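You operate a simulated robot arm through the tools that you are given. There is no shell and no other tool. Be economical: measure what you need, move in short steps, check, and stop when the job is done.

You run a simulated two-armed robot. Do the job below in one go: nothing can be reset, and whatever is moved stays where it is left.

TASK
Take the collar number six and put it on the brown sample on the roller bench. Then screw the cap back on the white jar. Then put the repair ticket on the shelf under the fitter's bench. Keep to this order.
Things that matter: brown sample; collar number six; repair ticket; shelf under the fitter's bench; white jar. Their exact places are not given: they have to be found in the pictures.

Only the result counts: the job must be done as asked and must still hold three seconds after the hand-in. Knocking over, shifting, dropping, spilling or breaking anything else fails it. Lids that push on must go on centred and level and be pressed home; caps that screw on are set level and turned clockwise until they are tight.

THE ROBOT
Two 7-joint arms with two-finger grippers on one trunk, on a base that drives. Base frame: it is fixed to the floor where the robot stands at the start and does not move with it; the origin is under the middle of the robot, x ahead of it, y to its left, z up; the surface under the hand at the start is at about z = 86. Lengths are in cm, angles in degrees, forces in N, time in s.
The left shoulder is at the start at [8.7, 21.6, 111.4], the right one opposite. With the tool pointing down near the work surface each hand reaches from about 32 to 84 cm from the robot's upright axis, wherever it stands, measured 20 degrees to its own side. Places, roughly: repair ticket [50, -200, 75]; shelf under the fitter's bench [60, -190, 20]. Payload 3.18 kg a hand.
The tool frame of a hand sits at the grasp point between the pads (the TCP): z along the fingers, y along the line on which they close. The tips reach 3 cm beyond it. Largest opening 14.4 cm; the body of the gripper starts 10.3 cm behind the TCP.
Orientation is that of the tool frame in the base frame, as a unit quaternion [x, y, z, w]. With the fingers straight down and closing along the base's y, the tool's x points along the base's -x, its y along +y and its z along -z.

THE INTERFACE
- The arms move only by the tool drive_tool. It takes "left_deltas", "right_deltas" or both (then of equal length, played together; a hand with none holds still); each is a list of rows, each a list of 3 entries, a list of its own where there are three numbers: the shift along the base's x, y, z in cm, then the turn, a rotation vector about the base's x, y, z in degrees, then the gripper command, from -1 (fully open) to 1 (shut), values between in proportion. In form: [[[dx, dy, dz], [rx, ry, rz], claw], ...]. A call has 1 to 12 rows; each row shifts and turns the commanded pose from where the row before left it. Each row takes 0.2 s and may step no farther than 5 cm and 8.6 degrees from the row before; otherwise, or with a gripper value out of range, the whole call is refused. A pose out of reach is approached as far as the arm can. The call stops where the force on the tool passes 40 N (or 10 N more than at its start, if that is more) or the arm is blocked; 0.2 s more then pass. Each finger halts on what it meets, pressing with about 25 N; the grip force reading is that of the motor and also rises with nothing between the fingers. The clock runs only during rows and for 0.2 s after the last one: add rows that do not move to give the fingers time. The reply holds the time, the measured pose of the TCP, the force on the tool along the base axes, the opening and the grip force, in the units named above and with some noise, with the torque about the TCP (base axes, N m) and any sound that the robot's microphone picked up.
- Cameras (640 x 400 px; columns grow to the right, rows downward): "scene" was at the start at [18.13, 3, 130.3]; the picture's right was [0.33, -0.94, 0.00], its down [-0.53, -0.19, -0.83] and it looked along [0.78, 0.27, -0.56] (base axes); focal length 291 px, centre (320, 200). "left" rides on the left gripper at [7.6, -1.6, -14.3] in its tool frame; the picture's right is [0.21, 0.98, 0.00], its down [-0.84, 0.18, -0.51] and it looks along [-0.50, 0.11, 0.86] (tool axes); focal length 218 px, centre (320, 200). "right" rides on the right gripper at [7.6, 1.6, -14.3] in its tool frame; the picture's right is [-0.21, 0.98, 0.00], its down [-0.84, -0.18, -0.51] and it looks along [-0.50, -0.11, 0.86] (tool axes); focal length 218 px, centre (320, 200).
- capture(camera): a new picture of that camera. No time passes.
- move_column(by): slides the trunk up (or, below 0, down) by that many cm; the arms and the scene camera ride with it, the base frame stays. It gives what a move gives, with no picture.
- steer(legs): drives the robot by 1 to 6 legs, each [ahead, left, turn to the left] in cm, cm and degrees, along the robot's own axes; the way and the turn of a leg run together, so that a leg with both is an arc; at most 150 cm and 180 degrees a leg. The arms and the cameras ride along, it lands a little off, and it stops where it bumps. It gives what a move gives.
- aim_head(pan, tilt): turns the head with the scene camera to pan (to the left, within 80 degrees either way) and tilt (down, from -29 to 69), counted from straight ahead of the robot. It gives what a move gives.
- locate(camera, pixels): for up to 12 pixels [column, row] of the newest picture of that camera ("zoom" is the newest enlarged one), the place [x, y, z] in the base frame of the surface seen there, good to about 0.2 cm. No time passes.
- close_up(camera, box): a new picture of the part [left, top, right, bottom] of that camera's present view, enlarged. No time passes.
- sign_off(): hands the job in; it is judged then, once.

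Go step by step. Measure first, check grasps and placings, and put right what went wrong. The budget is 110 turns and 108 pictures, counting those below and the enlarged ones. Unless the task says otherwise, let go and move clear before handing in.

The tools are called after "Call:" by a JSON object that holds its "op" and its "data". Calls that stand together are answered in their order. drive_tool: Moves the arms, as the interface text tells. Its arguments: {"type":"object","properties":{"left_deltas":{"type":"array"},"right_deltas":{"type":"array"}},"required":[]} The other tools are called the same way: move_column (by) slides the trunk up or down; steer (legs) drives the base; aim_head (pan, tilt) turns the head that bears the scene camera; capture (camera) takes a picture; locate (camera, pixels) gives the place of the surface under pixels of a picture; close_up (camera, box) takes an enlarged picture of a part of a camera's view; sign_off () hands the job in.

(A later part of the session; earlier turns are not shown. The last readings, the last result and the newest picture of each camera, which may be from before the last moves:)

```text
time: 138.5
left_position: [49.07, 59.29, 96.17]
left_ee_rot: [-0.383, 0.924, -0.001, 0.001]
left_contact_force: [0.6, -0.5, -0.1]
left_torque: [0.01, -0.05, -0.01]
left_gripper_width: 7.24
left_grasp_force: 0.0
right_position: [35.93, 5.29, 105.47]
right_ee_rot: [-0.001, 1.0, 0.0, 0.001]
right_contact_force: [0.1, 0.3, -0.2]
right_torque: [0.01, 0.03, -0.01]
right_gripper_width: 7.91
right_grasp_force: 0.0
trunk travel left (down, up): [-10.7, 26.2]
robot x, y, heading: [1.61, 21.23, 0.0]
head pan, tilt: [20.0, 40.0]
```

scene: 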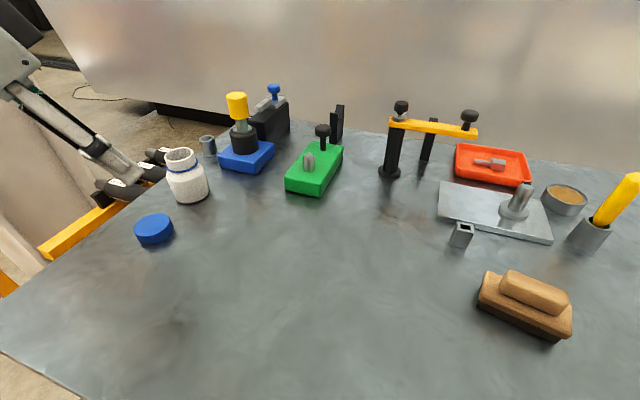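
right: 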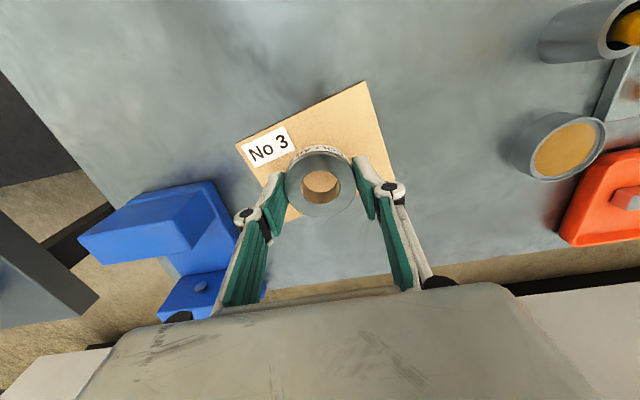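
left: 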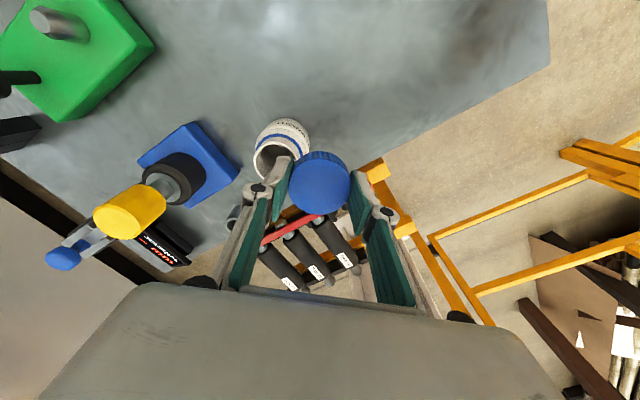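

Cap centre (49.65,59.2), hand now vertical. Descend and grip.

Call:
{"op": "drive_tool", "data": {"left_deltas": [[[0.58, -0.1, -2.5], [0, 0, 0], 0], [[0, 0, -2.5], [0, 0, 0], 0], [[0, 0, -2.05], [0, 0, 0], 0], [[0, 0, 0], [0, 0, 0], 0.2], [[0, 0, 0], [0, 0, 0], 0.4], [[0, 0, 0], [0, 0, 0], 0.8], [[0, 0, 0], [0, 0, 0], 1], [[0, 0, 0], [0, 0, 0], 1]]}}

Call:
{"op": "drive_tool", "data": {"left_deltas": [[[0, 0, 3], [0, 0, 0], 1], [[0, 0, 4], [0, 0, 0], 1], [[0, 0, 4], [0, 0, 0], 1], [[0, 0, 4], [0, 0, 0], 1], [[0, 0, 0], [0, 0, 0], 1]]}}

```text
time: 140.3
left_position: [49.35, 59.07, 88.99]
left_ee_rot: [-0.383, 0.924, 0.0, 0.001]
left_contact_force: [-3.6, 3.2, 7.0]
left_torque: [0.23, 0.24, 0.03]
left_gripper_width: 4.86
left_grasp_force: 25.0
right_position: [35.86, 5.24, 105.35]
right_ee_rot: [-0.001, 1.0, 0.0, 0.001]
right_contact_force: [-0.4, 0.2, -0.2]
right_torque: [0.02, 0.01, 0.01]
right_gripper_width: 7.93
right_grasp_force: 0.0
trunk travel left (down, up): [-10.7, 26.2]
robot x, y, heading: [1.78, 21.74, 0.3]
head pan, tilt: [20.0, 40.0]
```

```text
time: 141.5
left_position: [49.5, 59.33, 99.67]
left_ee_rot: [-0.384, 0.924, -0.001, 0.0]
left_contact_force: [0.3, -0.3, -1.6]
left_torque: [-0.04, 0.02, -0.04]
left_gripper_width: 4.86
left_grasp_force: 24.7
left hand out of reach, approached as far as the arm can: row 4
right_position: [35.92, 5.26, 105.47]
right_ee_rot: [-0.001, 1.0, -0.001, 0.001]
right_contact_force: [-0.7, -0.1, -0.1]
right_torque: [-0.03, 0.03, -0.03]
right_gripper_width: 7.91
right_grasp_force: 0.1
trunk travel left (down, up): [-10.7, 26.2]
robot x, y, heading: [1.75, 21.52, 0.3]
head pan, tilt: [20.0, 40.0]
```

Cap held. Shift the base 14 cm left so the right hand can hold the jar body.

Call:
{"op": "steer", "data": {"legs": [[0, 14, 0]]}}

Call:
{"op": "drive_tool", "data": {"right_deltas": [[[0, 4, 0], [0, -6, 6], 0], [[0, 4, 0], [0, -6, 6], 0], [[0, 4, 0], [0, -6, 6], 0], [[0, 4, 0], [0, -6, 6], 0], [[0, 4, 0], [0, -6, 6], 0], [[0, 4, 0], [0, -6, 6], 0], [[0, 0, 0], [0, 0, 0], 0]]}}

```text
time: 143.4
left_position: [49.38, 72.84, 99.73]
left_ee_rot: [-0.384, 0.923, -0.002, 0.001]
left_contact_force: [0.4, 0.3, 0.5]
left_torque: [-0.03, 0.02, 0.03]
left_gripper_width: 4.85
left_grasp_force: 24.6
right_position: [35.97, 18.91, 105.48]
right_ee_rot: [-0.001, 1.0, 0.0, 0.0]
right_contact_force: [0.4, 0.6, -0.1]
right_torque: [-0.04, -0.02, 0.0]
right_gripper_width: 7.94
right_grasp_force: 0.1
trunk travel left (down, up): [-10.7, 26.2]
robot x, y, heading: [1.59, 34.75, 0.2]
head pan, tilt: [20.0, 40.0]
```

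```text
time: 143.8
left_position: [49.29, 72.75, 99.89]
left_ee_rot: [-0.384, 0.924, 0.0, 0.001]
left_contact_force: [0.9, -0.2, 0.4]
left_torque: [0.05, 0.0, 0.01]
left_gripper_width: 4.86
left_grasp_force: 25.2
right_position: [36.15, 22.97, 105.39]
right_ee_rot: [-0.065, 0.996, 0.003, 0.058]
right_contact_force: [11.8, -26.7, -6.5]
right_torque: [3.84, 1.11, 2.37]
right_gripper_width: 7.2
right_grasp_force: 0.0
trunk travel left (down, up): [-10.7, 26.2]
robot x, y, heading: [1.7, 35.2, 0.3]
head pan, tilt: [20.0, 40.0]
stopped in row 2 (right hand): the force on the tool passed its limit at 201 N (the readings are from after the stop); the commanded pose is now the measured one
```

The right hand hit something with force toward -y. Look before going on.

Call:
{"op": "aim_head", "data": {"pan": 10, "tilt": 55}}

Call:
{"op": "capture", "data": {"camera": "scene"}}

```text
time: 144.6
left_position: [49.36, 72.94, 99.65]
left_ee_rot: [-0.383, 0.924, -0.001, 0.001]
left_contact_force: [-0.4, 0.2, -0.4]
left_torque: [0.02, -0.01, -0.05]
left_gripper_width: 4.82
left_grasp_force: 24.6
right_position: [36.14, 22.98, 105.23]
right_ee_rot: [-0.062, 0.997, 0.001, 0.055]
right_contact_force: [11.4, -42.4, -26.1]
right_torque: [5.88, 0.45, 1.81]
right_gripper_width: 7.21
right_grasp_force: 0.1
trunk travel left (down, up): [-10.7, 26.2]
robot x, y, heading: [1.78, 34.93, 0.5]
head pan, tilt: [10.0, 55.0]
```

```text
23 pictures are left
```

scene: 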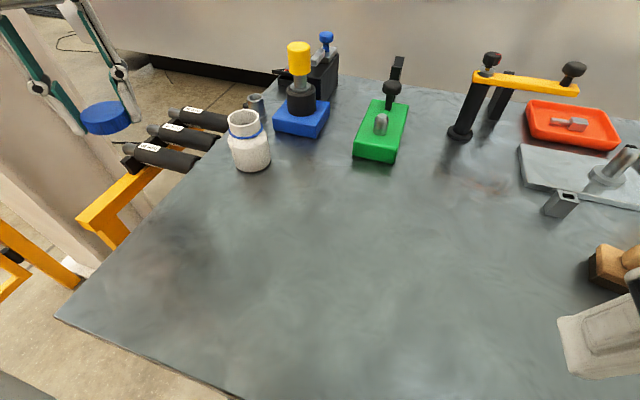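

Probably the forearm against the robot's own body because the hand is so near. Undo, then go forward first before tilting.

Call:
{"op": "drive_tool", "data": {"right_deltas": [[[0.5, -3, 0.2], [0, 6, -6], 0], [[2, -1, 0], [0, 0, 0], 0], [[4, 0, 0], [0, 0, 0], 0], [[4, 0, 0], [0, 0, 0], 0], [[0, 0, 0], [0, 0, 0], 0]]}}

```text
time: 145.8
left_position: [49.28, 72.91, 99.86]
left_ee_rot: [-0.384, 0.923, 0.0, 0.001]
left_contact_force: [-0.3, -0.3, 0.3]
left_torque: [0.01, 0.0, 0.0]
left_gripper_width: 4.83
left_grasp_force: 25.3
right_position: [46.63, 19.39, 105.7]
right_ee_rot: [-0.012, 1.0, 0.003, 0.007]
right_contact_force: [0.3, 0.0, -0.3]
right_torque: [0.0, -0.03, 0.01]
right_gripper_width: 7.19
right_grasp_force: 0.0
trunk travel left (down, up): [-10.7, 26.2]
robot x, y, heading: [1.61, 35.34, 0.1]
head pan, tilt: [10.0, 55.0]
```

The wrist camera likely hit the head, so stay forward. Pitch the right hand to point forward-down 45°, moving ahead.

Call:
{"op": "drive_tool", "data": {"right_deltas": [[[2, 0, 0], [0, -7.5, 0], 0], [[2, 0, 0], [0, -7.5, 0], 0], [[2, 0, 0], [0, -7.5, 0], 0], [[2, 0, 0], [0, -7.5, 0], 0], [[1, 1, 0], [0, -7.5, 0], 0], [[0, 2, 0], [0, -7.5, 0], 0], [[0, 4, 0], [0, 0, 7.5], 0], [[0, 4, 0], [0, 0, 7.5], 0], [[0, 4, -1], [0, 0, 7.5], 0], [[0, 4, -1], [0, 0, 7.5], 0], [[0, 4, -1], [0, 0, 7.5], 0], [[0, 0, 0], [0, 0, 0], 0]]}}

```text
time: 148.4
left_position: [49.28, 72.92, 99.78]
left_ee_rot: [-0.383, 0.924, -0.001, 0.001]
left_contact_force: [0.0, 0.2, -0.5]
left_torque: [0.0, 0.0, -0.02]
left_gripper_width: 4.84
left_grasp_force: 25.0
right_position: [55.58, 42.33, 102.88]
right_ee_rot: [-0.308, 0.867, 0.124, 0.371]
right_contact_force: [0.5, -0.1, 0.1]
right_torque: [0.0, -0.03, -0.04]
right_gripper_width: 7.2
right_grasp_force: 0.1
trunk travel left (down, up): [-10.7, 26.2]
robot x, y, heading: [1.79, 35.08, 0.3]
head pan, tilt: [10.0, 55.0]
```

Right hand now points (0.57,0.44,−0.69). Move to the pre-grasp point 10 cm behind the jar body.

Call:
{"op": "drive_tool", "data": {"right_deltas": [[[-0.5, 4, -1.5], [0, 0, 0], -0.18], [[-0.4, 4, -1.5], [0, 0, 0], -0.18], [[-0.3, 4, -2], [0, 0, 0], -0.18], [[-0.2, 1.7, -1.7], [0, 0, 0], -0.18], [[0, 0, 0], [0, 0, 0], -0.18]]}}

Call:
{"op": "capture", "data": {"camera": "scene"}}

```text
time: 149.6
left_position: [49.36, 72.84, 99.85]
left_ee_rot: [-0.384, 0.923, 0.0, 0.001]
left_contact_force: [0.4, 0.6, 0.3]
left_torque: [-0.01, -0.02, 0.01]
left_gripper_width: 4.86
left_grasp_force: 25.4
right_position: [54.1, 55.91, 95.82]
right_ee_rot: [-0.308, 0.868, 0.123, 0.369]
right_contact_force: [0.9, 0.3, 0.6]
right_torque: [0.0, -0.02, 0.0]
right_gripper_width: 8.5
right_grasp_force: 0.1
trunk travel left (down, up): [-10.7, 26.2]
robot x, y, heading: [1.62, 35.05, 0.3]
head pan, tilt: [10.0, 55.0]
```

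```text
22 pictures are left
```

scene: 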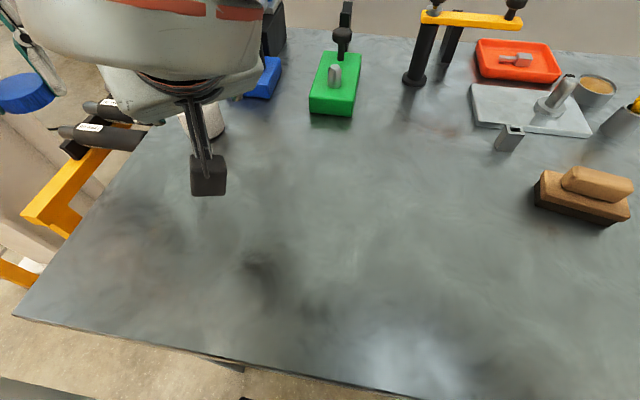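

The view is blocked; use the right camera to check the jar lies between the fingers.

Call:
{"op": "capture", "data": {"camera": "right"}}

Call:
{"op": "locate", "data": {"camera": "right", "pixels": [[320, 120], [290, 130], [350, 130], [320, 150], [320, 180], [320, 95]]}}

```text
21 pictures are left
```

right: 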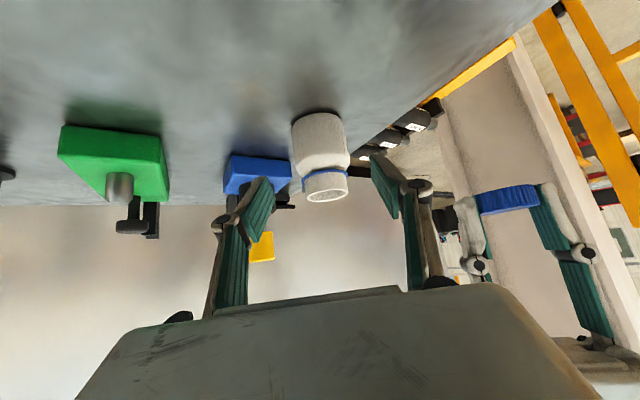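

```text
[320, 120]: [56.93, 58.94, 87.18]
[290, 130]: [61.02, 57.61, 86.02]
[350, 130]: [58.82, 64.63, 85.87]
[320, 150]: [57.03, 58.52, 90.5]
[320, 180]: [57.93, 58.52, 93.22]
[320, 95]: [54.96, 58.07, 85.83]
```

Jar is centred between the fingers. Advance along the tool and close on the jar body.

Call:
{"op": "drive_tool", "data": {"right_deltas": [[[1.4, 1.1, -1.6], [0, 0, 0], -0.18], [[1.4, 1.1, -1.6], [0, 0, 0], -0.18], [[1.4, 1.1, -1.6], [0, 0, 0], -0.18], [[1.4, 1.1, -1.6], [0, 0, 0], -0.18], [[0, 0, 0], [0, 0, 0], -0.18]]}}

Call:
{"op": "capture", "data": {"camera": "right"}}

```text
time: 151.0
left_position: [49.27, 72.79, 99.85]
left_ee_rot: [-0.383, 0.924, -0.001, 0.001]
left_contact_force: [-0.7, 0.6, 0.4]
left_torque: [0.03, -0.02, 0.01]
left_gripper_width: 4.85
left_grasp_force: 24.9
right_position: [60.61, 60.17, 93.27]
right_ee_rot: [-0.29, 0.864, 0.147, 0.384]
right_contact_force: [0.0, 0.2, -0.8]
right_torque: [0.04, 0.0, 0.02]
right_gripper_width: 8.51
right_grasp_force: 0.0
trunk travel left (down, up): [-10.7, 26.2]
robot x, y, heading: [1.31, 34.83, -0.1]
head pan, tilt: [10.0, 55.0]
stopped in row 5 (right hand): the arm was blocked; the commanded pose is now the measured one
```

```text
20 pictures are left
```

right: 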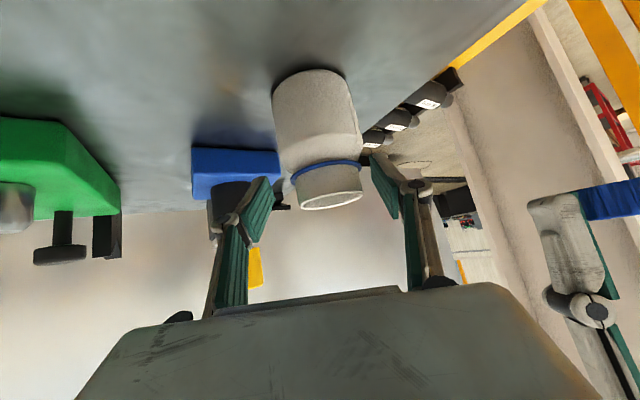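

The right arm is blocked before reaching the body. Torque readings from the first try show the cap bore on one side only (misaligned by a mm or two), which made it drag the jar. I'll retract the right hand and retry with torque-guided alignment.

Call:
{"op": "drive_tool", "data": {"right_deltas": [[[-1.6, -1.2, 2.0], [0, 0, 0], -0.18], [[-1.6, -1.2, 2.0], [0, 0, 0], -0.18], [[-1.6, -1.2, 2.0], [0, 0, 0], -0.18], [[-1.0, -2, 2.0], [0, 0, 0], -0.18], [[0, -4, 1], [0, 0, 0], -0.18], [[0, -4, 1], [0, 0, 0], -0.18], [[0, -4, 0], [0, 0, 0], -0.18], [[0, -4, 0], [0, 0, 0], -0.18], [[0, -4, 0], [0, 0, 0], -0.18], [[0, 0, 0], [0, 0, 0], -0.18]]}}

Call:
{"op": "capture", "data": {"camera": "scene"}}

```text
time: 153.2
left_position: [49.38, 72.95, 99.74]
left_ee_rot: [-0.384, 0.923, 0.0, 0.002]
left_contact_force: [-0.2, -0.1, 0.4]
left_torque: [-0.04, 0.0, 0.03]
left_gripper_width: 4.85
left_grasp_force: 24.9
right_position: [54.46, 34.8, 102.95]
right_ee_rot: [-0.294, 0.865, 0.143, 0.382]
right_contact_force: [0.5, 0.2, 0.3]
right_torque: [0.0, 0.01, 0.0]
right_gripper_width: 8.49
right_grasp_force: 0.0
trunk travel left (down, up): [-10.7, 26.2]
robot x, y, heading: [1.81, 35.15, 0.1]
head pan, tilt: [10.0, 55.0]
```

```text
19 pictures are left
```

scene: 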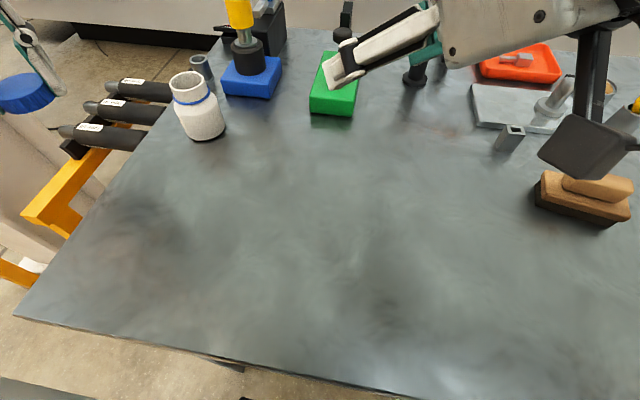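

Jar is undisturbed. Measure the rim precisely again.

Call:
{"op": "close_up", "data": {"camera": "scene", "box": [165, 62, 225, 102]}}

```text
10.00 times, centred on (195, 82) of scene
```

zoom: 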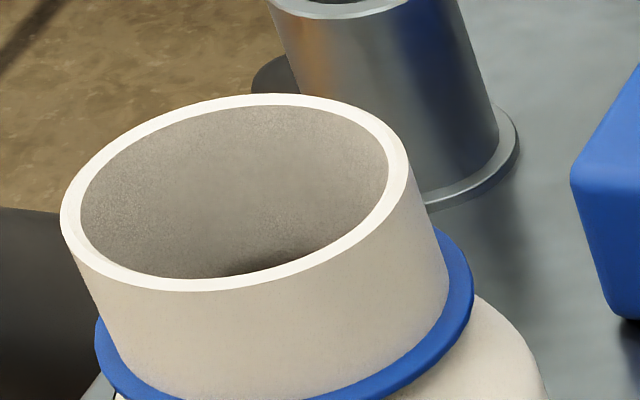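

Call:
{"op": "locate", "data": {"camera": "zoom", "pixels": [[70, 215], [397, 170], [250, 100], [215, 285], [130, 138], [330, 257], [370, 122], [110, 262], [320, 105], [280, 277], [80, 180], [395, 195]]}}

```text
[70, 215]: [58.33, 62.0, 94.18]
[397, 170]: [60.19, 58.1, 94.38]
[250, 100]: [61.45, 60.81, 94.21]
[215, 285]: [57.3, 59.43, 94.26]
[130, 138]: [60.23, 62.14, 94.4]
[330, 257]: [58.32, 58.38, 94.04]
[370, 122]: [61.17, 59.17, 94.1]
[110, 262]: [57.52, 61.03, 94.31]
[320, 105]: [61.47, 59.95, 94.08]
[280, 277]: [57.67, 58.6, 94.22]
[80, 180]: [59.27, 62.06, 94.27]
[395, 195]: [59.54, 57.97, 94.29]
```

Rim centre is now (59.32,60.13). Move the cap over it at z≈99.5.

Call:
{"op": "drive_tool", "data": {"left_deltas": [[[2.5, -3.2, 0], [0, 0, 0], 1], [[2.5, -3.2, 0], [0, 0, 0], 1], [[2.5, -3.2, 0], [0, 0, 0], 1], [[2.4, -3.2, 0], [0, 0, 0], 1], [[0, 0, 0], [0, 0, 0], 1], [[0, 0, 0], [0, 0, 0], 1]]}}

Call:
{"op": "close_up", "data": {"camera": "left", "box": [280, 140, 360, 220]}}

```text
time: 154.6
left_position: [59.45, 60.0, 99.91]
left_ee_rot: [-0.382, 0.924, 0.0, 0.002]
left_contact_force: [-0.4, 0.2, -0.5]
left_torque: [-0.01, 0.01, 0.02]
left_gripper_width: 4.83
left_grasp_force: 24.2
right_position: [54.48, 34.63, 102.81]
right_ee_rot: [-0.293, 0.865, 0.143, 0.382]
right_contact_force: [0.8, -0.1, 0.0]
right_torque: [0.03, 0.01, 0.01]
right_gripper_width: 8.49
right_grasp_force: 0.0
trunk travel left (down, up): [-10.7, 26.2]
robot x, y, heading: [1.42, 35.03, 0.4]
head pan, tilt: [10.0, 55.0]
```

```text
5.00 times, centred on (320, 180) of left
```

zoom: 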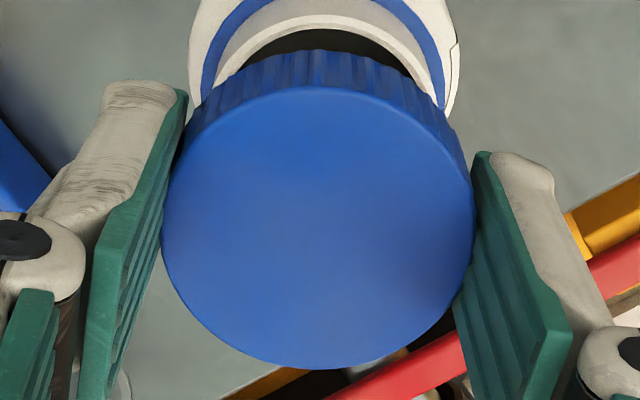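

Call:
{"op": "locate", "data": {"camera": "zoom", "pixels": [[172, 230], [464, 230], [318, 98], [318, 360], [215, 135], [421, 325], [215, 325], [421, 135], [180, 180], [456, 280], [180, 280], [456, 180]]}}

```text
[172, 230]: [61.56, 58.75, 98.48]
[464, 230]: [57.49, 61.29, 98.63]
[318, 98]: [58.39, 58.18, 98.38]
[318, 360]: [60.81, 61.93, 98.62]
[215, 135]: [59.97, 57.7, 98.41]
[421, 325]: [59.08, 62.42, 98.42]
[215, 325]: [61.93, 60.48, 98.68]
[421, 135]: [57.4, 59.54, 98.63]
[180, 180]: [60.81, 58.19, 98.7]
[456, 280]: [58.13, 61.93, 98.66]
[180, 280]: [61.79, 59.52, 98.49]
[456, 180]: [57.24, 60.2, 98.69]
```

Cap centre (59.55,60.02) vs rim (59.32,60.13): shift (−0.23,+0.12) and lower toward contact.

Call:
{"op": "drive_tool", "data": {"left_deltas": [[[-0.23, 0.12, -1], [0, 0, 0], 1], [[0, 0, -1], [0, 0, 0], 1], [[0, 0, -0.3], [0, 0, 0], 1], [[0, 0, -0.2], [0, 0, 0], 1], [[0, 0, 0], [0, 0, 0], 1]]}}

```text
time: 155.8
left_position: [59.16, 60.25, 97.27]
left_ee_rot: [-0.383, 0.924, -0.001, 0.001]
left_contact_force: [0.1, 0.6, 0.9]
left_torque: [0.03, 0.04, -0.03]
left_gripper_width: 4.85
left_grasp_force: 24.9
right_position: [54.5, 34.71, 102.87]
right_ee_rot: [-0.294, 0.865, 0.143, 0.382]
right_contact_force: [-0.6, 0.2, -0.1]
right_torque: [-0.01, -0.04, -0.04]
right_gripper_width: 8.48
right_grasp_force: 0.1
trunk travel left (down, up): [-10.7, 26.2]
robot x, y, heading: [1.59, 35.23, 0.3]
head pan, tilt: [10.0, 55.0]
```

Call:
{"op": "drive_tool", "data": {"left_deltas": [[[0, 0, -0.15], [0, 0, 0], 1], [[0, 0, -0.15], [0, 0, 0], 1], [[0, 0, 0], [0, 0, 0], 1]]}}

```text
time: 156.6
left_position: [59.08, 60.13, 97.23]
left_ee_rot: [-0.383, 0.924, -0.002, 0.003]
left_contact_force: [0.2, 2.3, 11.4]
left_torque: [-0.03, -0.15, 0.03]
left_gripper_width: 4.84
left_grasp_force: 24.6
right_position: [54.4, 34.73, 102.91]
right_ee_rot: [-0.293, 0.864, 0.142, 0.383]
right_contact_force: [-0.1, -0.1, 0.9]
right_torque: [0.01, 0.0, 0.01]
right_gripper_width: 8.48
right_grasp_force: 0.0
trunk travel left (down, up): [-10.7, 26.2]
robot x, y, heading: [1.57, 35.03, 0.1]
head pan, tilt: [10.0, 55.0]
```

Contact at 97.23; torque puts the contact on the +x/−y side, so nudge the cap that way.

Call:
{"op": "drive_tool", "data": {"left_deltas": [[[0.1, -0.05, 0], [0, 0, 0], 1], [[0, 0, 0], [0, 0, 0], 1]]}}

Call:
{"op": "drive_tool", "data": {"left_deltas": [[[0.1, -0.05, 0], [0, 0, 0], 1], [[0, 0, 0], [0, 0, 0], 1]]}}

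```text
time: 157.2
left_position: [59.05, 60.16, 97.15]
left_ee_rot: [-0.384, 0.923, 0.0, 0.003]
left_contact_force: [-1.0, 4.0, 16.4]
left_torque: [0.06, -0.3, 0.13]
left_gripper_width: 4.89
left_grasp_force: 24.5
right_position: [54.34, 34.71, 102.99]
right_ee_rot: [-0.294, 0.864, 0.143, 0.383]
right_contact_force: [-1.0, -0.4, 0.4]
right_torque: [-0.01, -0.02, 0.01]
right_gripper_width: 8.49
right_grasp_force: 0.1
trunk travel left (down, up): [-10.7, 26.2]
robot x, y, heading: [1.94, 34.47, 0.1]
head pan, tilt: [10.0, 55.0]
```

```text
time: 157.8
left_position: [59.09, 59.98, 97.13]
left_ee_rot: [-0.383, 0.924, -0.001, 0.002]
left_contact_force: [-2.3, 4.6, 19.3]
left_torque: [0.21, -0.37, 0.07]
left_gripper_width: 4.85
left_grasp_force: 24.9
right_position: [54.35, 34.82, 102.98]
right_ee_rot: [-0.294, 0.864, 0.143, 0.383]
right_contact_force: [-0.5, -0.2, 0.2]
right_torque: [0.01, -0.01, -0.01]
right_gripper_width: 8.49
right_grasp_force: 0.2
trunk travel left (down, up): [-10.7, 26.2]
robot x, y, heading: [1.75, 34.73, 0.1]
head pan, tilt: [10.0, 55.0]
```

Friction holds it; lift 0.4, then re-lower with the accumulated shift.

Call:
{"op": "drive_tool", "data": {"left_deltas": [[[0, 0, 0.5], [0, 0, 0], 1], [[0, 0, 0], [0, 0, 0], 1], [[0, 0, -0.3], [0, 0, 0], 1], [[0, 0, -0.15], [0, 0, 0], 1], [[0, 0, 0], [0, 0, 0], 1]]}}

```text
time: 159.0
left_position: [59.19, 59.95, 97.2]
left_ee_rot: [-0.383, 0.924, -0.001, 0.001]
left_contact_force: [0.3, -0.5, 7.0]
left_torque: [0.03, -0.15, -0.04]
left_gripper_width: 4.88
left_grasp_force: 24.5
right_position: [54.45, 34.7, 102.88]
right_ee_rot: [-0.293, 0.865, 0.143, 0.382]
right_contact_force: [0.6, -0.6, 0.4]
right_torque: [0.03, 0.04, 0.02]
right_gripper_width: 8.51
right_grasp_force: 0.0
trunk travel left (down, up): [-10.7, 26.2]
robot x, y, heading: [1.62, 35.01, 0.4]
head pan, tilt: [10.0, 55.0]
```

Contact is still on the +x side. Shift further +x with a lift.

Call:
{"op": "drive_tool", "data": {"left_deltas": [[[0, 0, 0.4], [0, 0, 0], 1], [[0.25, 0.05, 0], [0, 0, 0], 1], [[0, 0, -0.25], [0, 0, 0], 1], [[0, 0, -0.15], [0, 0, 0], 1], [[0, 0, 0], [0, 0, 0], 1]]}}

```text
time: 160.2
left_position: [59.39, 60.11, 97.33]
left_ee_rot: [-0.384, 0.923, 0.0, 0.002]
left_contact_force: [-0.4, 1.5, 9.6]
left_torque: [-0.02, 0.2, 0.01]
left_gripper_width: 4.86
left_grasp_force: 24.8
right_position: [54.33, 34.75, 102.86]
right_ee_rot: [-0.292, 0.865, 0.143, 0.382]
right_contact_force: [-0.4, -0.6, -0.1]
right_torque: [0.0, -0.03, 0.0]
right_gripper_width: 8.51
right_grasp_force: 0.1
trunk travel left (down, up): [-10.7, 26.2]
robot x, y, heading: [1.78, 35.02, 0.2]
head pan, tilt: [10.0, 55.0]
```

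Overshot (contact now at −x). The centre is about halfway: shift −0.12 x, −0.05 y.

Call:
{"op": "drive_tool", "data": {"left_deltas": [[[0, 0, 0.4], [0, 0, 0], 1], [[-0.12, -0.05, 0], [0, 0, 0], 1], [[0, 0, -0.25], [0, 0, 0], 1], [[0, 0, -0.2], [0, 0, 0], 1], [[0, 0, 0], [0, 0, 0], 1]]}}

```text
time: 161.4
left_position: [59.49, 60.1, 96.96]
left_ee_rot: [-0.383, 0.924, 0.0, 0.0]
left_contact_force: [0.0, -1.2, -0.1]
left_torque: [0.0, 0.01, 0.01]
left_gripper_width: 4.84
left_grasp_force: 25.5
right_position: [54.59, 34.7, 102.79]
right_ee_rot: [-0.294, 0.865, 0.143, 0.381]
right_contact_force: [0.4, 1.1, -0.1]
right_torque: [-0.02, 0.01, 0.03]
right_gripper_width: 8.53
right_grasp_force: 0.0
trunk travel left (down, up): [-10.7, 26.2]
robot x, y, heading: [1.48, 35.03, 0.2]
head pan, tilt: [10.0, 55.0]
```

It dropped over the neck: z 96.96 with no force. Continue lowering until it meets the thread.

Call:
{"op": "drive_tool", "data": {"left_deltas": [[[0, 0, -0.15], [0, 0, 0], 1], [[0, 0, -0.15], [0, 0, 0], 1], [[0, 0, 0], [0, 0, 0], 1]]}}

```text
time: 162.2
left_position: [59.4, 60.11, 96.77]
left_ee_rot: [-0.384, 0.923, 0.0, 0.001]
left_contact_force: [0.2, -0.1, -0.3]
left_torque: [0.03, 0.0, 0.0]
left_gripper_width: 4.83
left_grasp_force: 25.3
right_position: [54.49, 34.78, 102.86]
right_ee_rot: [-0.293, 0.865, 0.143, 0.382]
right_contact_force: [0.5, 0.0, 0.2]
right_torque: [0.05, 0.0, 0.03]
right_gripper_width: 8.45
right_grasp_force: 0.1
trunk travel left (down, up): [-10.7, 26.2]
robot x, y, heading: [1.55, 35.01, 0.1]
head pan, tilt: [10.0, 55.0]
```

Call:
{"op": "drive_tool", "data": {"left_deltas": [[[0, 0, -0.2], [0, 0, 0], 1], [[0, 0, -0.2], [0, 0, 0], 1], [[0, 0, 0], [0, 0, 0], 1]]}}

```text
time: 163.0
left_position: [59.46, 60.16, 96.36]
left_ee_rot: [-0.383, 0.924, -0.001, 0.001]
left_contact_force: [-0.2, 0.3, -0.2]
left_torque: [-0.01, -0.01, -0.01]
left_gripper_width: 4.83
left_grasp_force: 24.9
right_position: [54.39, 34.6, 102.85]
right_ee_rot: [-0.294, 0.865, 0.143, 0.382]
right_contact_force: [-0.2, -0.4, 0.1]
right_torque: [-0.03, 0.01, -0.03]
right_gripper_width: 8.49
right_grasp_force: 0.1
trunk travel left (down, up): [-10.7, 26.2]
robot x, y, heading: [1.18, 35.27, 0.2]
head pan, tilt: [10.0, 55.0]
```

Call:
{"op": "drive_tool", "data": {"left_deltas": [[[0, 0, -0.15], [0, 0, 0], 1], [[0, 0, -0.15], [0, 0, 0], 1], [[0, 0, -0.15], [0, 0, 0], 1], [[0, 0, 0], [0, 0, 0], 1]]}}

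```text
time: 164.0
left_position: [59.4, 59.96, 96.01]
left_ee_rot: [-0.383, 0.924, -0.002, 0.002]
left_contact_force: [1.6, -0.8, 7.7]
left_torque: [0.03, 0.05, -0.02]
left_gripper_width: 4.84
left_grasp_force: 25.2
right_position: [54.42, 34.81, 103.03]
right_ee_rot: [-0.294, 0.864, 0.144, 0.382]
right_contact_force: [0.2, -0.5, -0.9]
right_torque: [0.01, 0.01, 0.0]
right_gripper_width: 8.49
right_grasp_force: 0.0
trunk travel left (down, up): [-10.7, 26.2]
robot x, y, heading: [1.62, 35.02, 0.1]
head pan, tilt: [10.0, 55.0]
```

Centred contact at z 96.01. Now turn clockwise with this light downforce.

Call:
{"op": "drive_tool", "data": {"left_deltas": [[[0, 0, 0], [0, 0, -8], 1], [[0, 0, 0], [0, 0, -8], 1], [[0, 0, -0.03], [0, 0, -8], 1], [[0, 0, -0.03], [0, 0, -8], 1], [[0, 0, -0.03], [0, 0, -8], 1], [[0, 0, -0.03], [0, 0, -8], 1], [[0, 0, -0.03], [0, 0, -8], 1]]}}

Call:
{"op": "close_up", "data": {"camera": "scene", "box": [150, 30, 250, 150]}}

```text
time: 165.6
left_position: [59.24, 60.16, 95.91]
left_ee_rot: [0.096, 0.995, -0.002, 0.001]
left_contact_force: [1.6, 2.0, 18.3]
left_torque: [0.08, -0.08, -0.01]
left_gripper_width: 4.84
left_grasp_force: 25.0
right_position: [54.35, 34.77, 102.91]
right_ee_rot: [-0.293, 0.865, 0.142, 0.382]
right_contact_force: [0.3, 0.5, 1.0]
right_torque: [-0.04, 0.01, 0.01]
right_gripper_width: 8.52
right_grasp_force: 0.0
trunk travel left (down, up): [-10.7, 26.2]
robot x, y, heading: [1.74, 34.77, 0.1]
head pan, tilt: [10.0, 55.0]
```

```text
3.33 times, centred on (200, 90) of scene
```

zoom: 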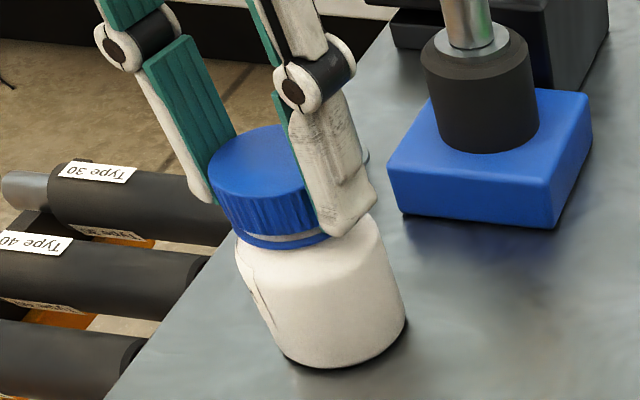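

The cap sits nearly on the blue ring and the jar did not turn along. Continue turning.

Call:
{"op": "drive_tool", "data": {"left_deltas": [[[0, 0, 0], [0, 0, -8], 1], [[0, 0, 0], [0, 0, -8], 1], [[0, 0, 0], [0, 0, -8], 1], [[0, 0, -0.02], [0, 0, -8], 1], [[0, 0, -0.02], [0, 0, -8], 1], [[0, 0, -0.02], [0, 0, -8], 1], [[0, 0, -0.02], [0, 0, -8], 1], [[0, 0, 0], [0, 0, -6], 1]]}}

```text
time: 167.4
left_position: [59.29, 60.09, 95.63]
left_ee_rot: [0.595, 0.804, 0.0, 0.0]
left_contact_force: [6.7, 4.2, 22.4]
left_torque: [0.06, -0.26, 0.04]
left_gripper_width: 4.86
left_grasp_force: 24.9
right_position: [54.4, 34.78, 102.86]
right_ee_rot: [-0.293, 0.865, 0.143, 0.382]
right_contact_force: [0.1, -0.3, 0.0]
right_torque: [-0.02, -0.03, 0.0]
right_gripper_width: 8.51
right_grasp_force: 0.0
trunk travel left (down, up): [-10.7, 26.2]
robot x, y, heading: [1.51, 34.57, 0.2]
head pan, tilt: [10.0, 55.0]
```

It went down 0.3 cm — threading. Regrasp: open, turn the hand back, close again.

Call:
{"op": "drive_tool", "data": {"left_deltas": [[[0, 0, 0.2], [0, 0, 0], 1], [[0, 0, 0], [0, 0, 0], 0.2], [[0, 0, 0.1], [0, 0, 0], 0], [[0, 0, 0], [0, 0, 8], 0], [[0, 0, 0], [0, 0, 8], 0], [[0, 0, 0], [0, 0, 8], 0], [[0, 0, 0], [0, 0, 8], 0], [[0, 0, 0], [0, 0, 8], 0], [[0, 0, 0], [0, 0, 8], 0], [[0, 0, 0], [0, 0, 8], 0], [[0, 0, 0], [0, 0, 8], 0]]}}

Call:
{"op": "drive_tool", "data": {"left_deltas": [[[0, 0, 0], [0, 0, 8], 0], [[0, 0, 0], [0, 0, 8], 0], [[0, 0, 0], [0, 0, 8], 0], [[0, 0, 0], [0, 0, 8], 0], [[0, 0, 0], [0, 0, 8], 0], [[0, 0, 0], [0, 0, 8], 0], [[0, 0, 0], [0, 0, 0], 0]]}}

Call:
{"op": "close_up", "data": {"camera": "scene", "box": [150, 30, 250, 150]}}

Call:
{"op": "locate", "data": {"camera": "zoom", "pixels": [[225, 180], [315, 165], [270, 145], [270, 205], [270, 180]]}}

```text
time: 169.8
left_position: [59.48, 60.1, 95.91]
left_ee_rot: [0.076, 0.997, -0.001, 0.001]
left_contact_force: [0.8, 0.2, 0.4]
left_torque: [0.01, 0.01, 0.01]
left_gripper_width: 7.18
left_grasp_force: 0.1
right_position: [54.5, 34.71, 102.85]
right_ee_rot: [-0.293, 0.865, 0.143, 0.382]
right_contact_force: [0.3, -0.2, 0.7]
right_torque: [0.01, 0.03, 0.01]
right_gripper_width: 8.5
right_grasp_force: 0.0
trunk travel left (down, up): [-10.7, 26.2]
robot x, y, heading: [1.39, 34.92, 0.3]
head pan, tilt: [10.0, 55.0]
```

```text
time: 171.4
left_position: [59.38, 60.26, 95.9]
left_ee_rot: [-0.336, 0.942, 0.0, 0.001]
left_contact_force: [-0.4, 0.9, -0.6]
left_torque: [0.0, -0.01, -0.01]
left_gripper_width: 7.22
left_grasp_force: 0.0
right_position: [54.38, 34.85, 102.9]
right_ee_rot: [-0.293, 0.865, 0.143, 0.382]
right_contact_force: [0.1, -0.8, -0.1]
right_torque: [0.02, 0.0, 0.02]
right_gripper_width: 8.51
right_grasp_force: 0.0
trunk travel left (down, up): [-10.7, 26.2]
robot x, y, heading: [1.84, 35.05, -0.0]
head pan, tilt: [10.0, 55.0]
```

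```text
3.33 times, centred on (200, 90) of scene
```

zoom: 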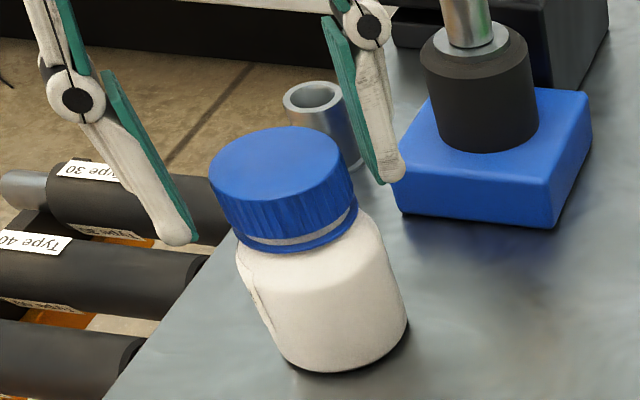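

```text
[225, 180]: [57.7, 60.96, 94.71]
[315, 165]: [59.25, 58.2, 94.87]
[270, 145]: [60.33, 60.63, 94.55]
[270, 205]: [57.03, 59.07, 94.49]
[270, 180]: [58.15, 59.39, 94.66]
```

Cap is level at top z 94.65 with a thin even gap to the ring; the jar stayed put. Regrip and turn another round with moderate downforce.

Call:
{"op": "drive_tool", "data": {"left_deltas": [[[0, 0, 0], [0, 0, 0], 0.2], [[0, 0, 0], [0, 0, 0], 0.4], [[0, 0, 0], [0, 0, 0], 0.8], [[0, 0, 0], [0, 0, 0], 1], [[0, 0, -0.1], [0, 0, 0], 1], [[0, 0, 0], [0, 0, -8], 1], [[0, 0, 0], [0, 0, -8], 1], [[0, 0, 0], [0, 0, -8], 1], [[0, 0, 0], [0, 0, -8], 1], [[0, 0, 0], [0, 0, -8], 1], [[0, 0, 0], [0, 0, -8], 1]]}}

Call:
{"op": "drive_tool", "data": {"left_deltas": [[[0, 0, -0.02], [0, 0, -8], 1], [[0, 0, -0.02], [0, 0, -8], 1], [[0, 0, -0.02], [0, 0, -8], 1], [[0, 0, -0.02], [0, 0, -8], 1], [[0, 0, -0.02], [0, 0, -8], 1], [[0, 0, -0.02], [0, 0, -8], 1], [[0, 0, 0], [0, 0, -8], 1]]}}

Call:
{"op": "close_up", "data": {"camera": "scene", "box": [150, 30, 250, 150]}}

```text
time: 173.8
left_position: [59.25, 60.11, 95.75]
left_ee_rot: [0.08, 0.997, -0.001, 0.001]
left_contact_force: [-1.4, 1.4, 2.9]
left_torque: [0.19, -0.03, 0.0]
left_gripper_width: 4.89
left_grasp_force: 25.2
right_position: [54.39, 34.71, 102.9]
right_ee_rot: [-0.293, 0.865, 0.143, 0.382]
right_contact_force: [0.5, 0.7, -0.2]
right_torque: [0.0, -0.02, 0.01]
right_gripper_width: 8.49
right_grasp_force: 0.0
trunk travel left (down, up): [-10.7, 26.2]
robot x, y, heading: [1.97, 34.75, 0.0]
head pan, tilt: [10.0, 55.0]
```

```text
time: 175.4
left_position: [59.34, 59.94, 95.7]
left_ee_rot: [0.538, 0.843, -0.001, 0.001]
left_contact_force: [-2.6, -2.6, 11.1]
left_torque: [-0.1, 0.09, 0.04]
left_gripper_width: 4.89
left_grasp_force: 24.5
right_position: [54.34, 34.65, 102.94]
right_ee_rot: [-0.294, 0.865, 0.143, 0.382]
right_contact_force: [0.0, 0.2, -0.3]
right_torque: [0.02, 0.02, -0.01]
right_gripper_width: 8.51
right_grasp_force: 0.2
trunk travel left (down, up): [-10.7, 26.2]
robot x, y, heading: [1.45, 34.57, 0.2]
head pan, tilt: [10.0, 55.0]
```

```text
3.33 times, centred on (200, 90) of scene
```

zoom: 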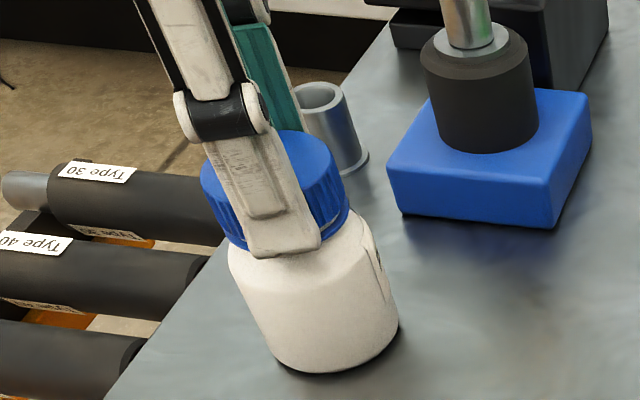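

The jar turned along under light load, so I press harder (≈25 N) and turn on from here.

Call:
{"op": "drive_tool", "data": {"left_deltas": [[[0, 0, -0.15], [0, 0, 0], 1], [[0, 0, -0.05], [0, 0, -8], 1], [[0, 0, 0], [0, 0, -8], 1], [[0, 0, 0], [0, 0, -8], 1], [[0, 0, 0], [0, 0, -8], 1], [[0, 0, 0], [0, 0, -8], 1], [[0, 0, 0], [0, 0, -8], 1]]}}

Call:
{"op": "close_up", "data": {"camera": "scene", "box": [150, 30, 250, 150]}}

```text
time: 177.0
left_position: [59.3, 60.04, 95.67]
left_ee_rot: [0.835, 0.551, 0.0, 0.0]
left_contact_force: [-7.2, -0.7, 22.3]
left_torque: [-0.05, 0.3, 0.02]
left_gripper_width: 4.89
left_grasp_force: 24.3
right_position: [54.14, 34.71, 102.93]
right_ee_rot: [-0.294, 0.864, 0.143, 0.383]
right_contact_force: [-0.1, -0.7, 0.1]
right_torque: [0.01, 0.02, 0.01]
right_gripper_width: 8.48
right_grasp_force: 0.0
trunk travel left (down, up): [-10.7, 26.2]
robot x, y, heading: [1.57, 34.87, 0.1]
head pan, tilt: [10.0, 55.0]
```

```text
3.33 times, centred on (200, 90) of scene
```

zoom: 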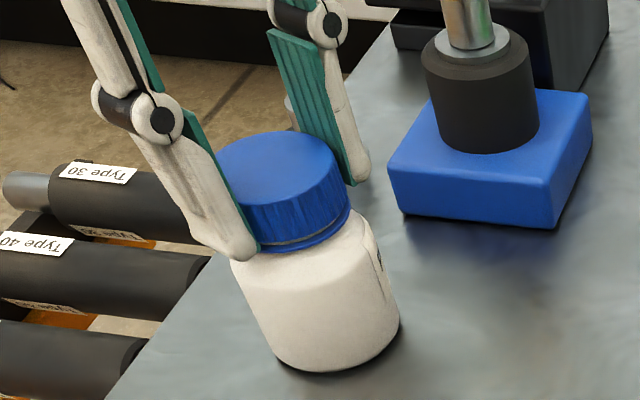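

With 22 N the jar stayed and the cap turned; the gap is thinner. Continue further clockwise under load.

Call:
{"op": "drive_tool", "data": {"left_deltas": [[[0, 0, -0.03], [0, 0, -8], 1], [[0, 0, 0], [0, 0, -8], 1], [[0, 0, 0], [0, 0, -8], 1], [[0, 0, -0.03], [0, 0, -8], 1], [[0, 0, 0], [0, 0, -8], 1], [[0, 0, 0], [0, 0, -8], 1], [[0, 0, 0], [0, 0, -8], 1]]}}

```text
time: 178.6
left_position: [59.32, 60.09, 95.59]
left_ee_rot: [0.995, 0.096, 0.0, 0.0]
left_contact_force: [0.3, 6.8, 23.3]
left_torque: [0.19, -0.07, 0.05]
left_gripper_width: 4.86
left_grasp_force: 24.6
right_position: [54.32, 34.78, 102.99]
right_ee_rot: [-0.294, 0.864, 0.143, 0.383]
right_contact_force: [-0.2, 0.1, -0.1]
right_torque: [0.01, -0.03, 0.01]
right_gripper_width: 8.51
right_grasp_force: 0.1
trunk travel left (down, up): [-10.7, 26.2]
robot x, y, heading: [1.83, 35.05, 0.1]
head pan, tilt: [10.0, 55.0]
```

The wrist still has range (yaw −169°). Continue.

Call:
{"op": "drive_tool", "data": {"left_deltas": [[[0, 0, -0.02], [0, 0, -8], 1], [[0, 0, 0], [0, 0, -8], 1], [[0, 0, 0], [0, 0, -8], 1], [[0, 0, -0.02], [0, 0, -8], 1], [[0, 0, 0], [0, 0, -8], 1], [[0, 0, 0], [0, 0, -8], 1], [[0, 0, -0.02], [0, 0, -8], 1], [[0, 0, 0], [0, 0, -8], 1], [[0, 0, 0], [0, 0, -8], 1]]}}

Call:
{"op": "close_up", "data": {"camera": "scene", "box": [150, 30, 250, 150]}}

```text
time: 180.6
left_position: [59.21, 60.09, 95.48]
left_ee_rot: [0.862, -0.507, 0.0, -0.002]
left_contact_force: [1.6, 1.0, 20.1]
left_torque: [-0.07, -0.16, 0.26]
left_gripper_width: 4.84
left_grasp_force: 24.7
right_position: [54.2, 34.73, 102.89]
right_ee_rot: [-0.293, 0.865, 0.143, 0.382]
right_contact_force: [-0.4, 0.9, 0.9]
right_torque: [-0.04, -0.01, 0.01]
right_gripper_width: 8.5
right_grasp_force: 0.1
trunk travel left (down, up): [-10.7, 26.2]
robot x, y, heading: [1.51, 34.59, 0.3]
head pan, tilt: [10.0, 55.0]
```

```text
3.33 times, centred on (200, 90) of scene
5 turns are left
```

zoom: 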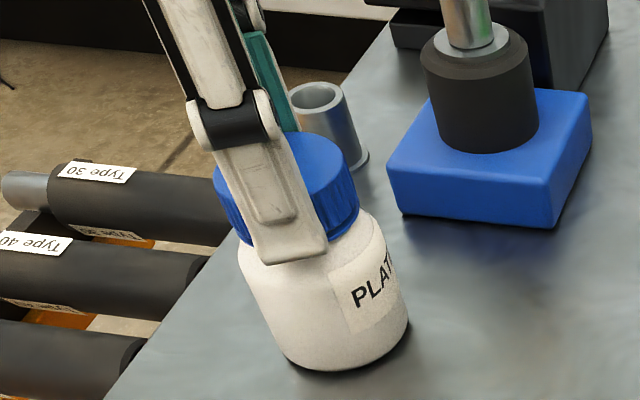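

The wrist torque is now 0.26 N·m and the jar turns along: the cap is tight. With only 5 turns left I batch: release, retract, and drive to the fitter's bench with the right hand made upright, then look.

Call:
{"op": "drive_tool", "data": {"left_deltas": [[[0, 0, 0.25], [0, 0, 0], 1], [[0, 0, 0], [0, 0, 0], 0.2], [[0, 0, 0], [0, 0, 0], 0], [[0, 0, 0], [0, 0, 0], -0.2], [[0, 0, 2], [0, 0, 0], -0.2], [[0, 0, 2.5], [0, 0, 0], -0.2], [[-1, 0, 2], [0, 0, 0], -0.2], [[-4, 0, 1], [0, 0, 0], -0.2], [[-4, 0, 0], [0, 0, 0], -0.2], [[0, 0, 0], [0, 0, 0], -0.2]]}}

Call:
{"op": "close_up", "data": {"camera": "scene", "box": [150, 30, 250, 150]}}

Call:
{"op": "steer", "data": {"legs": [[-45, 0, 0]]}}

Call:
{"op": "drive_tool", "data": {"left_deltas": [[[-3, 3, 0], [0, 0, 0], -0.2], [[-3, 3, 0], [0, 0, 0], -0.2], [[-3, 3, 0], [0, 0, 0], -0.2], [[-3, 3, 0], [0, 0, 0], -0.2], [[-3, 3, 0], [0, 0, 0], -0.2], [[-3, 3, 0], [0, 0, 0], -0.2], [[-3, 3, 0], [0, 0, 0], -0.2], [[-3, 3, 0], [0, 0, 0], -0.2], [[0, 0, 0], [0, 0, 0], -0.2], [[0, 0, 0], [0, 0, 0], -0.2], [[0, 0, 0], [0, 0, 0], -0.2], [[0, 0, 0], [0, 0, 0], -0.2]], "right_deltas": [[[0, 0, 0], [-5.08, 6.22, 0], 0], [[0, 0, 0], [-5.08, 6.22, 0], 0], [[0, 0, 0], [-5.08, 6.22, 0], 0], [[0, -2, 0], [-5.08, 6.22, 0], 0], [[0, -4, 0], [-5.08, 6.22, 0], 0], [[0, -4, 0], [-5.08, 6.22, 0], 0], [[0, -4, 0], [0, 0, 7], 0], [[0, -2, 0], [0, 0, 7], 0], [[0, 0, 0], [0, 0, 7], 0], [[0, 0, 0], [0, 0, 7], 0], [[0, 0, 0], [0, 0, 7], 0], [[0, 0, 0], [0, 0, 0], 0]]}}

Call:
{"op": "steer", "data": {"legs": [[0, -104, 0], [0, -104, 0], [39, 0, 0]]}}

Call:
{"op": "aim_head", "data": {"pan": -20, "tilt": 45}}

Call:
{"op": "capture", "data": {"camera": "scene"}}

Call:
{"op": "capture", "data": {"camera": "right"}}

Call:
{"op": "locate", "data": {"camera": "scene", "pixels": [[320, 120], [320, 160], [360, 160], [280, 160], [320, 200], [360, 200], [280, 200], [400, 160], [400, 120], [240, 160], [360, 120], [280, 120]]}}

Call:
{"op": "locate", "data": {"camera": "right", "pixels": [[320, 80], [320, 120], [320, 160], [280, 80], [280, 120], [360, 80], [360, 120], [240, 120], [400, 120], [400, 160], [240, 160], [320, 200]]}}

```text
time: 182.8
left_position: [56.92, 60.01, 101.63]
left_ee_rot: [0.862, -0.507, 0.001, -0.002]
left_contact_force: [-1.4, -0.9, -0.5]
left_torque: [0.0, 0.01, 0.02]
left_gripper_width: 8.64
left_grasp_force: 0.0
left hand out of reach, approached as far as the arm can: row 7, 8, 9
right_position: [54.34, 34.76, 102.8]
right_ee_rot: [-0.293, 0.865, 0.143, 0.382]
right_contact_force: [-0.8, 0.7, 0.4]
right_torque: [0.01, -0.02, -0.02]
right_gripper_width: 8.5
right_grasp_force: 0.0
trunk travel left (down, up): [-10.7, 26.2]
robot x, y, heading: [1.69, 34.97, 0.1]
head pan, tilt: [10.0, 55.0]
```

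```text
3.33 times, centred on (200, 90) of scene
```

zoom: 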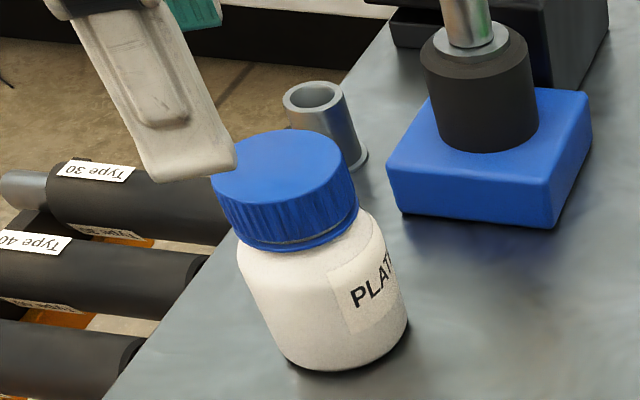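

```text
time: 185.6
left_position: [11.39, 59.96, 101.52]
left_ee_rot: [0.862, -0.507, 0.0, -0.002]
left_contact_force: [-0.6, 0.1, -0.7]
left_torque: [0.01, -0.01, 0.0]
left_gripper_width: 8.63
left_grasp_force: 0.0
right_position: [9.08, 34.73, 102.89]
right_ee_rot: [-0.293, 0.864, 0.143, 0.382]
right_contact_force: [-0.4, -1.1, 0.4]
right_torque: [0.0, -0.01, 0.01]
right_gripper_width: 8.52
right_grasp_force: 0.0
trunk travel left (down, up): [-10.7, 26.2]
robot x, y, heading: [-43.67, 34.95, 0.2]
head pan, tilt: [10.0, 55.0]
```

```text
time: 188.2
left_position: [-5.67, 85.27, 97.17]
left_ee_rot: [0.863, -0.506, 0.001, -0.003]
left_contact_force: [-1.4, 0.3, 1.1]
left_torque: [-0.02, -0.01, 0.0]
left_gripper_width: 8.64
left_grasp_force: 0.1
left hand out of reach, approached as far as the arm can: row 1, 2, 3, 4, 5, 6, 7, 8
right_position: [8.95, 28.53, 102.87]
right_ee_rot: [-0.321, 0.945, 0.025, 0.064]
right_contact_force: [-1.4, 0.3, 0.6]
right_torque: [-0.03, -0.03, 0.0]
right_gripper_width: 7.2
right_grasp_force: 0.0
right hand out of reach, approached as far as the arm can: row 6, 7, 8, 9, 10, 11
trunk travel left (down, up): [-10.7, 26.2]
robot x, y, heading: [-43.86, 34.88, 0.4]
head pan, tilt: [10.0, 55.0]
```

```text
time: 208.5
left_position: [33.95, -120.01, 97.15]
left_ee_rot: [0.863, -0.505, 0.001, -0.002]
left_contact_force: [-0.2, -0.8, -0.5]
left_torque: [0.02, 0.03, 0.05]
left_gripper_width: 8.65
left_grasp_force: 0.0
right_position: [48.67, -176.96, 102.93]
right_ee_rot: [-0.322, 0.944, 0.024, 0.064]
right_contact_force: [-0.8, -1.0, -0.3]
right_torque: [-0.01, 0.06, -0.02]
right_gripper_width: 7.21
right_grasp_force: 0.1
trunk travel left (down, up): [-10.7, 26.2]
robot x, y, heading: [-4.03, -170.77, 0.4]
head pan, tilt: [10.0, 55.0]
```

```text
time: 209.4
left_position: [33.91, -120.16, 97.18]
left_ee_rot: [0.863, -0.505, 0.0, -0.003]
left_contact_force: [0.3, 0.1, 0.7]
left_torque: [0.02, 0.02, 0.01]
left_gripper_width: 8.66
left_grasp_force: 0.0
right_position: [48.59, -176.77, 102.93]
right_ee_rot: [-0.322, 0.944, 0.024, 0.064]
right_contact_force: [0.1, 0.4, 0.3]
right_torque: [-0.02, 0.0, -0.01]
right_gripper_width: 7.18
right_grasp_force: 0.1
trunk travel left (down, up): [-10.7, 26.2]
robot x, y, heading: [-4.13, -170.38, 0.1]
head pan, tilt: [-20.0, 45.0]
```

```text
10 pictures are left
```

scene: 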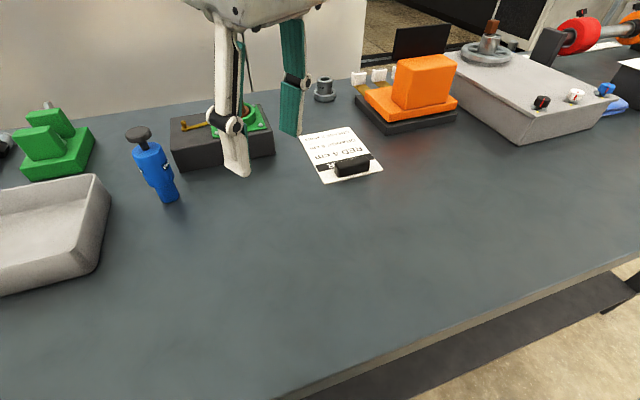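

```text
9 pictures are left
```

right: 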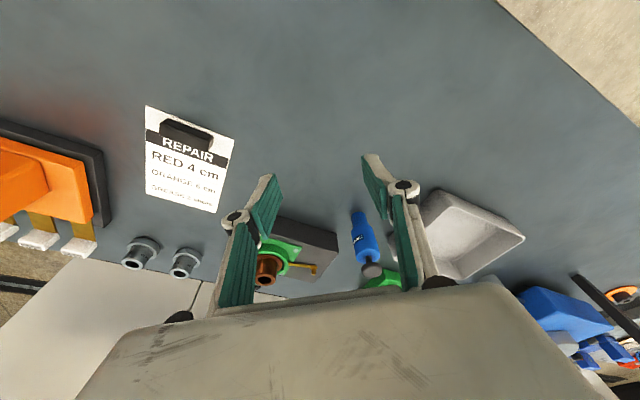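

```text
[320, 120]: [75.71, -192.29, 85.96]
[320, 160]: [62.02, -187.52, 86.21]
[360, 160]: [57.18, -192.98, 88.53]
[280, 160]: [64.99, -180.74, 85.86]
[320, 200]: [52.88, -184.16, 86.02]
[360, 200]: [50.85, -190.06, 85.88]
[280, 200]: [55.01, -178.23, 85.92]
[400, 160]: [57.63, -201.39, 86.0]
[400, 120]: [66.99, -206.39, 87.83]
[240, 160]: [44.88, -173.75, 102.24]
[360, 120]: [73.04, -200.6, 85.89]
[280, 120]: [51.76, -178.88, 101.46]
```

```text
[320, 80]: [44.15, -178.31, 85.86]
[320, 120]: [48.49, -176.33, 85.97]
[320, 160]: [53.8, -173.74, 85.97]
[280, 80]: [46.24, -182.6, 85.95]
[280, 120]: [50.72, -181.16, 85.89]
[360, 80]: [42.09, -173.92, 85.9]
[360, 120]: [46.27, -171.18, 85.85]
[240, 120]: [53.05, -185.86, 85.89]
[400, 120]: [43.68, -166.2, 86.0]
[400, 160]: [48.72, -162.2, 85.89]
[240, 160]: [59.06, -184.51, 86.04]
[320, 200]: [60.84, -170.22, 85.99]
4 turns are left
```

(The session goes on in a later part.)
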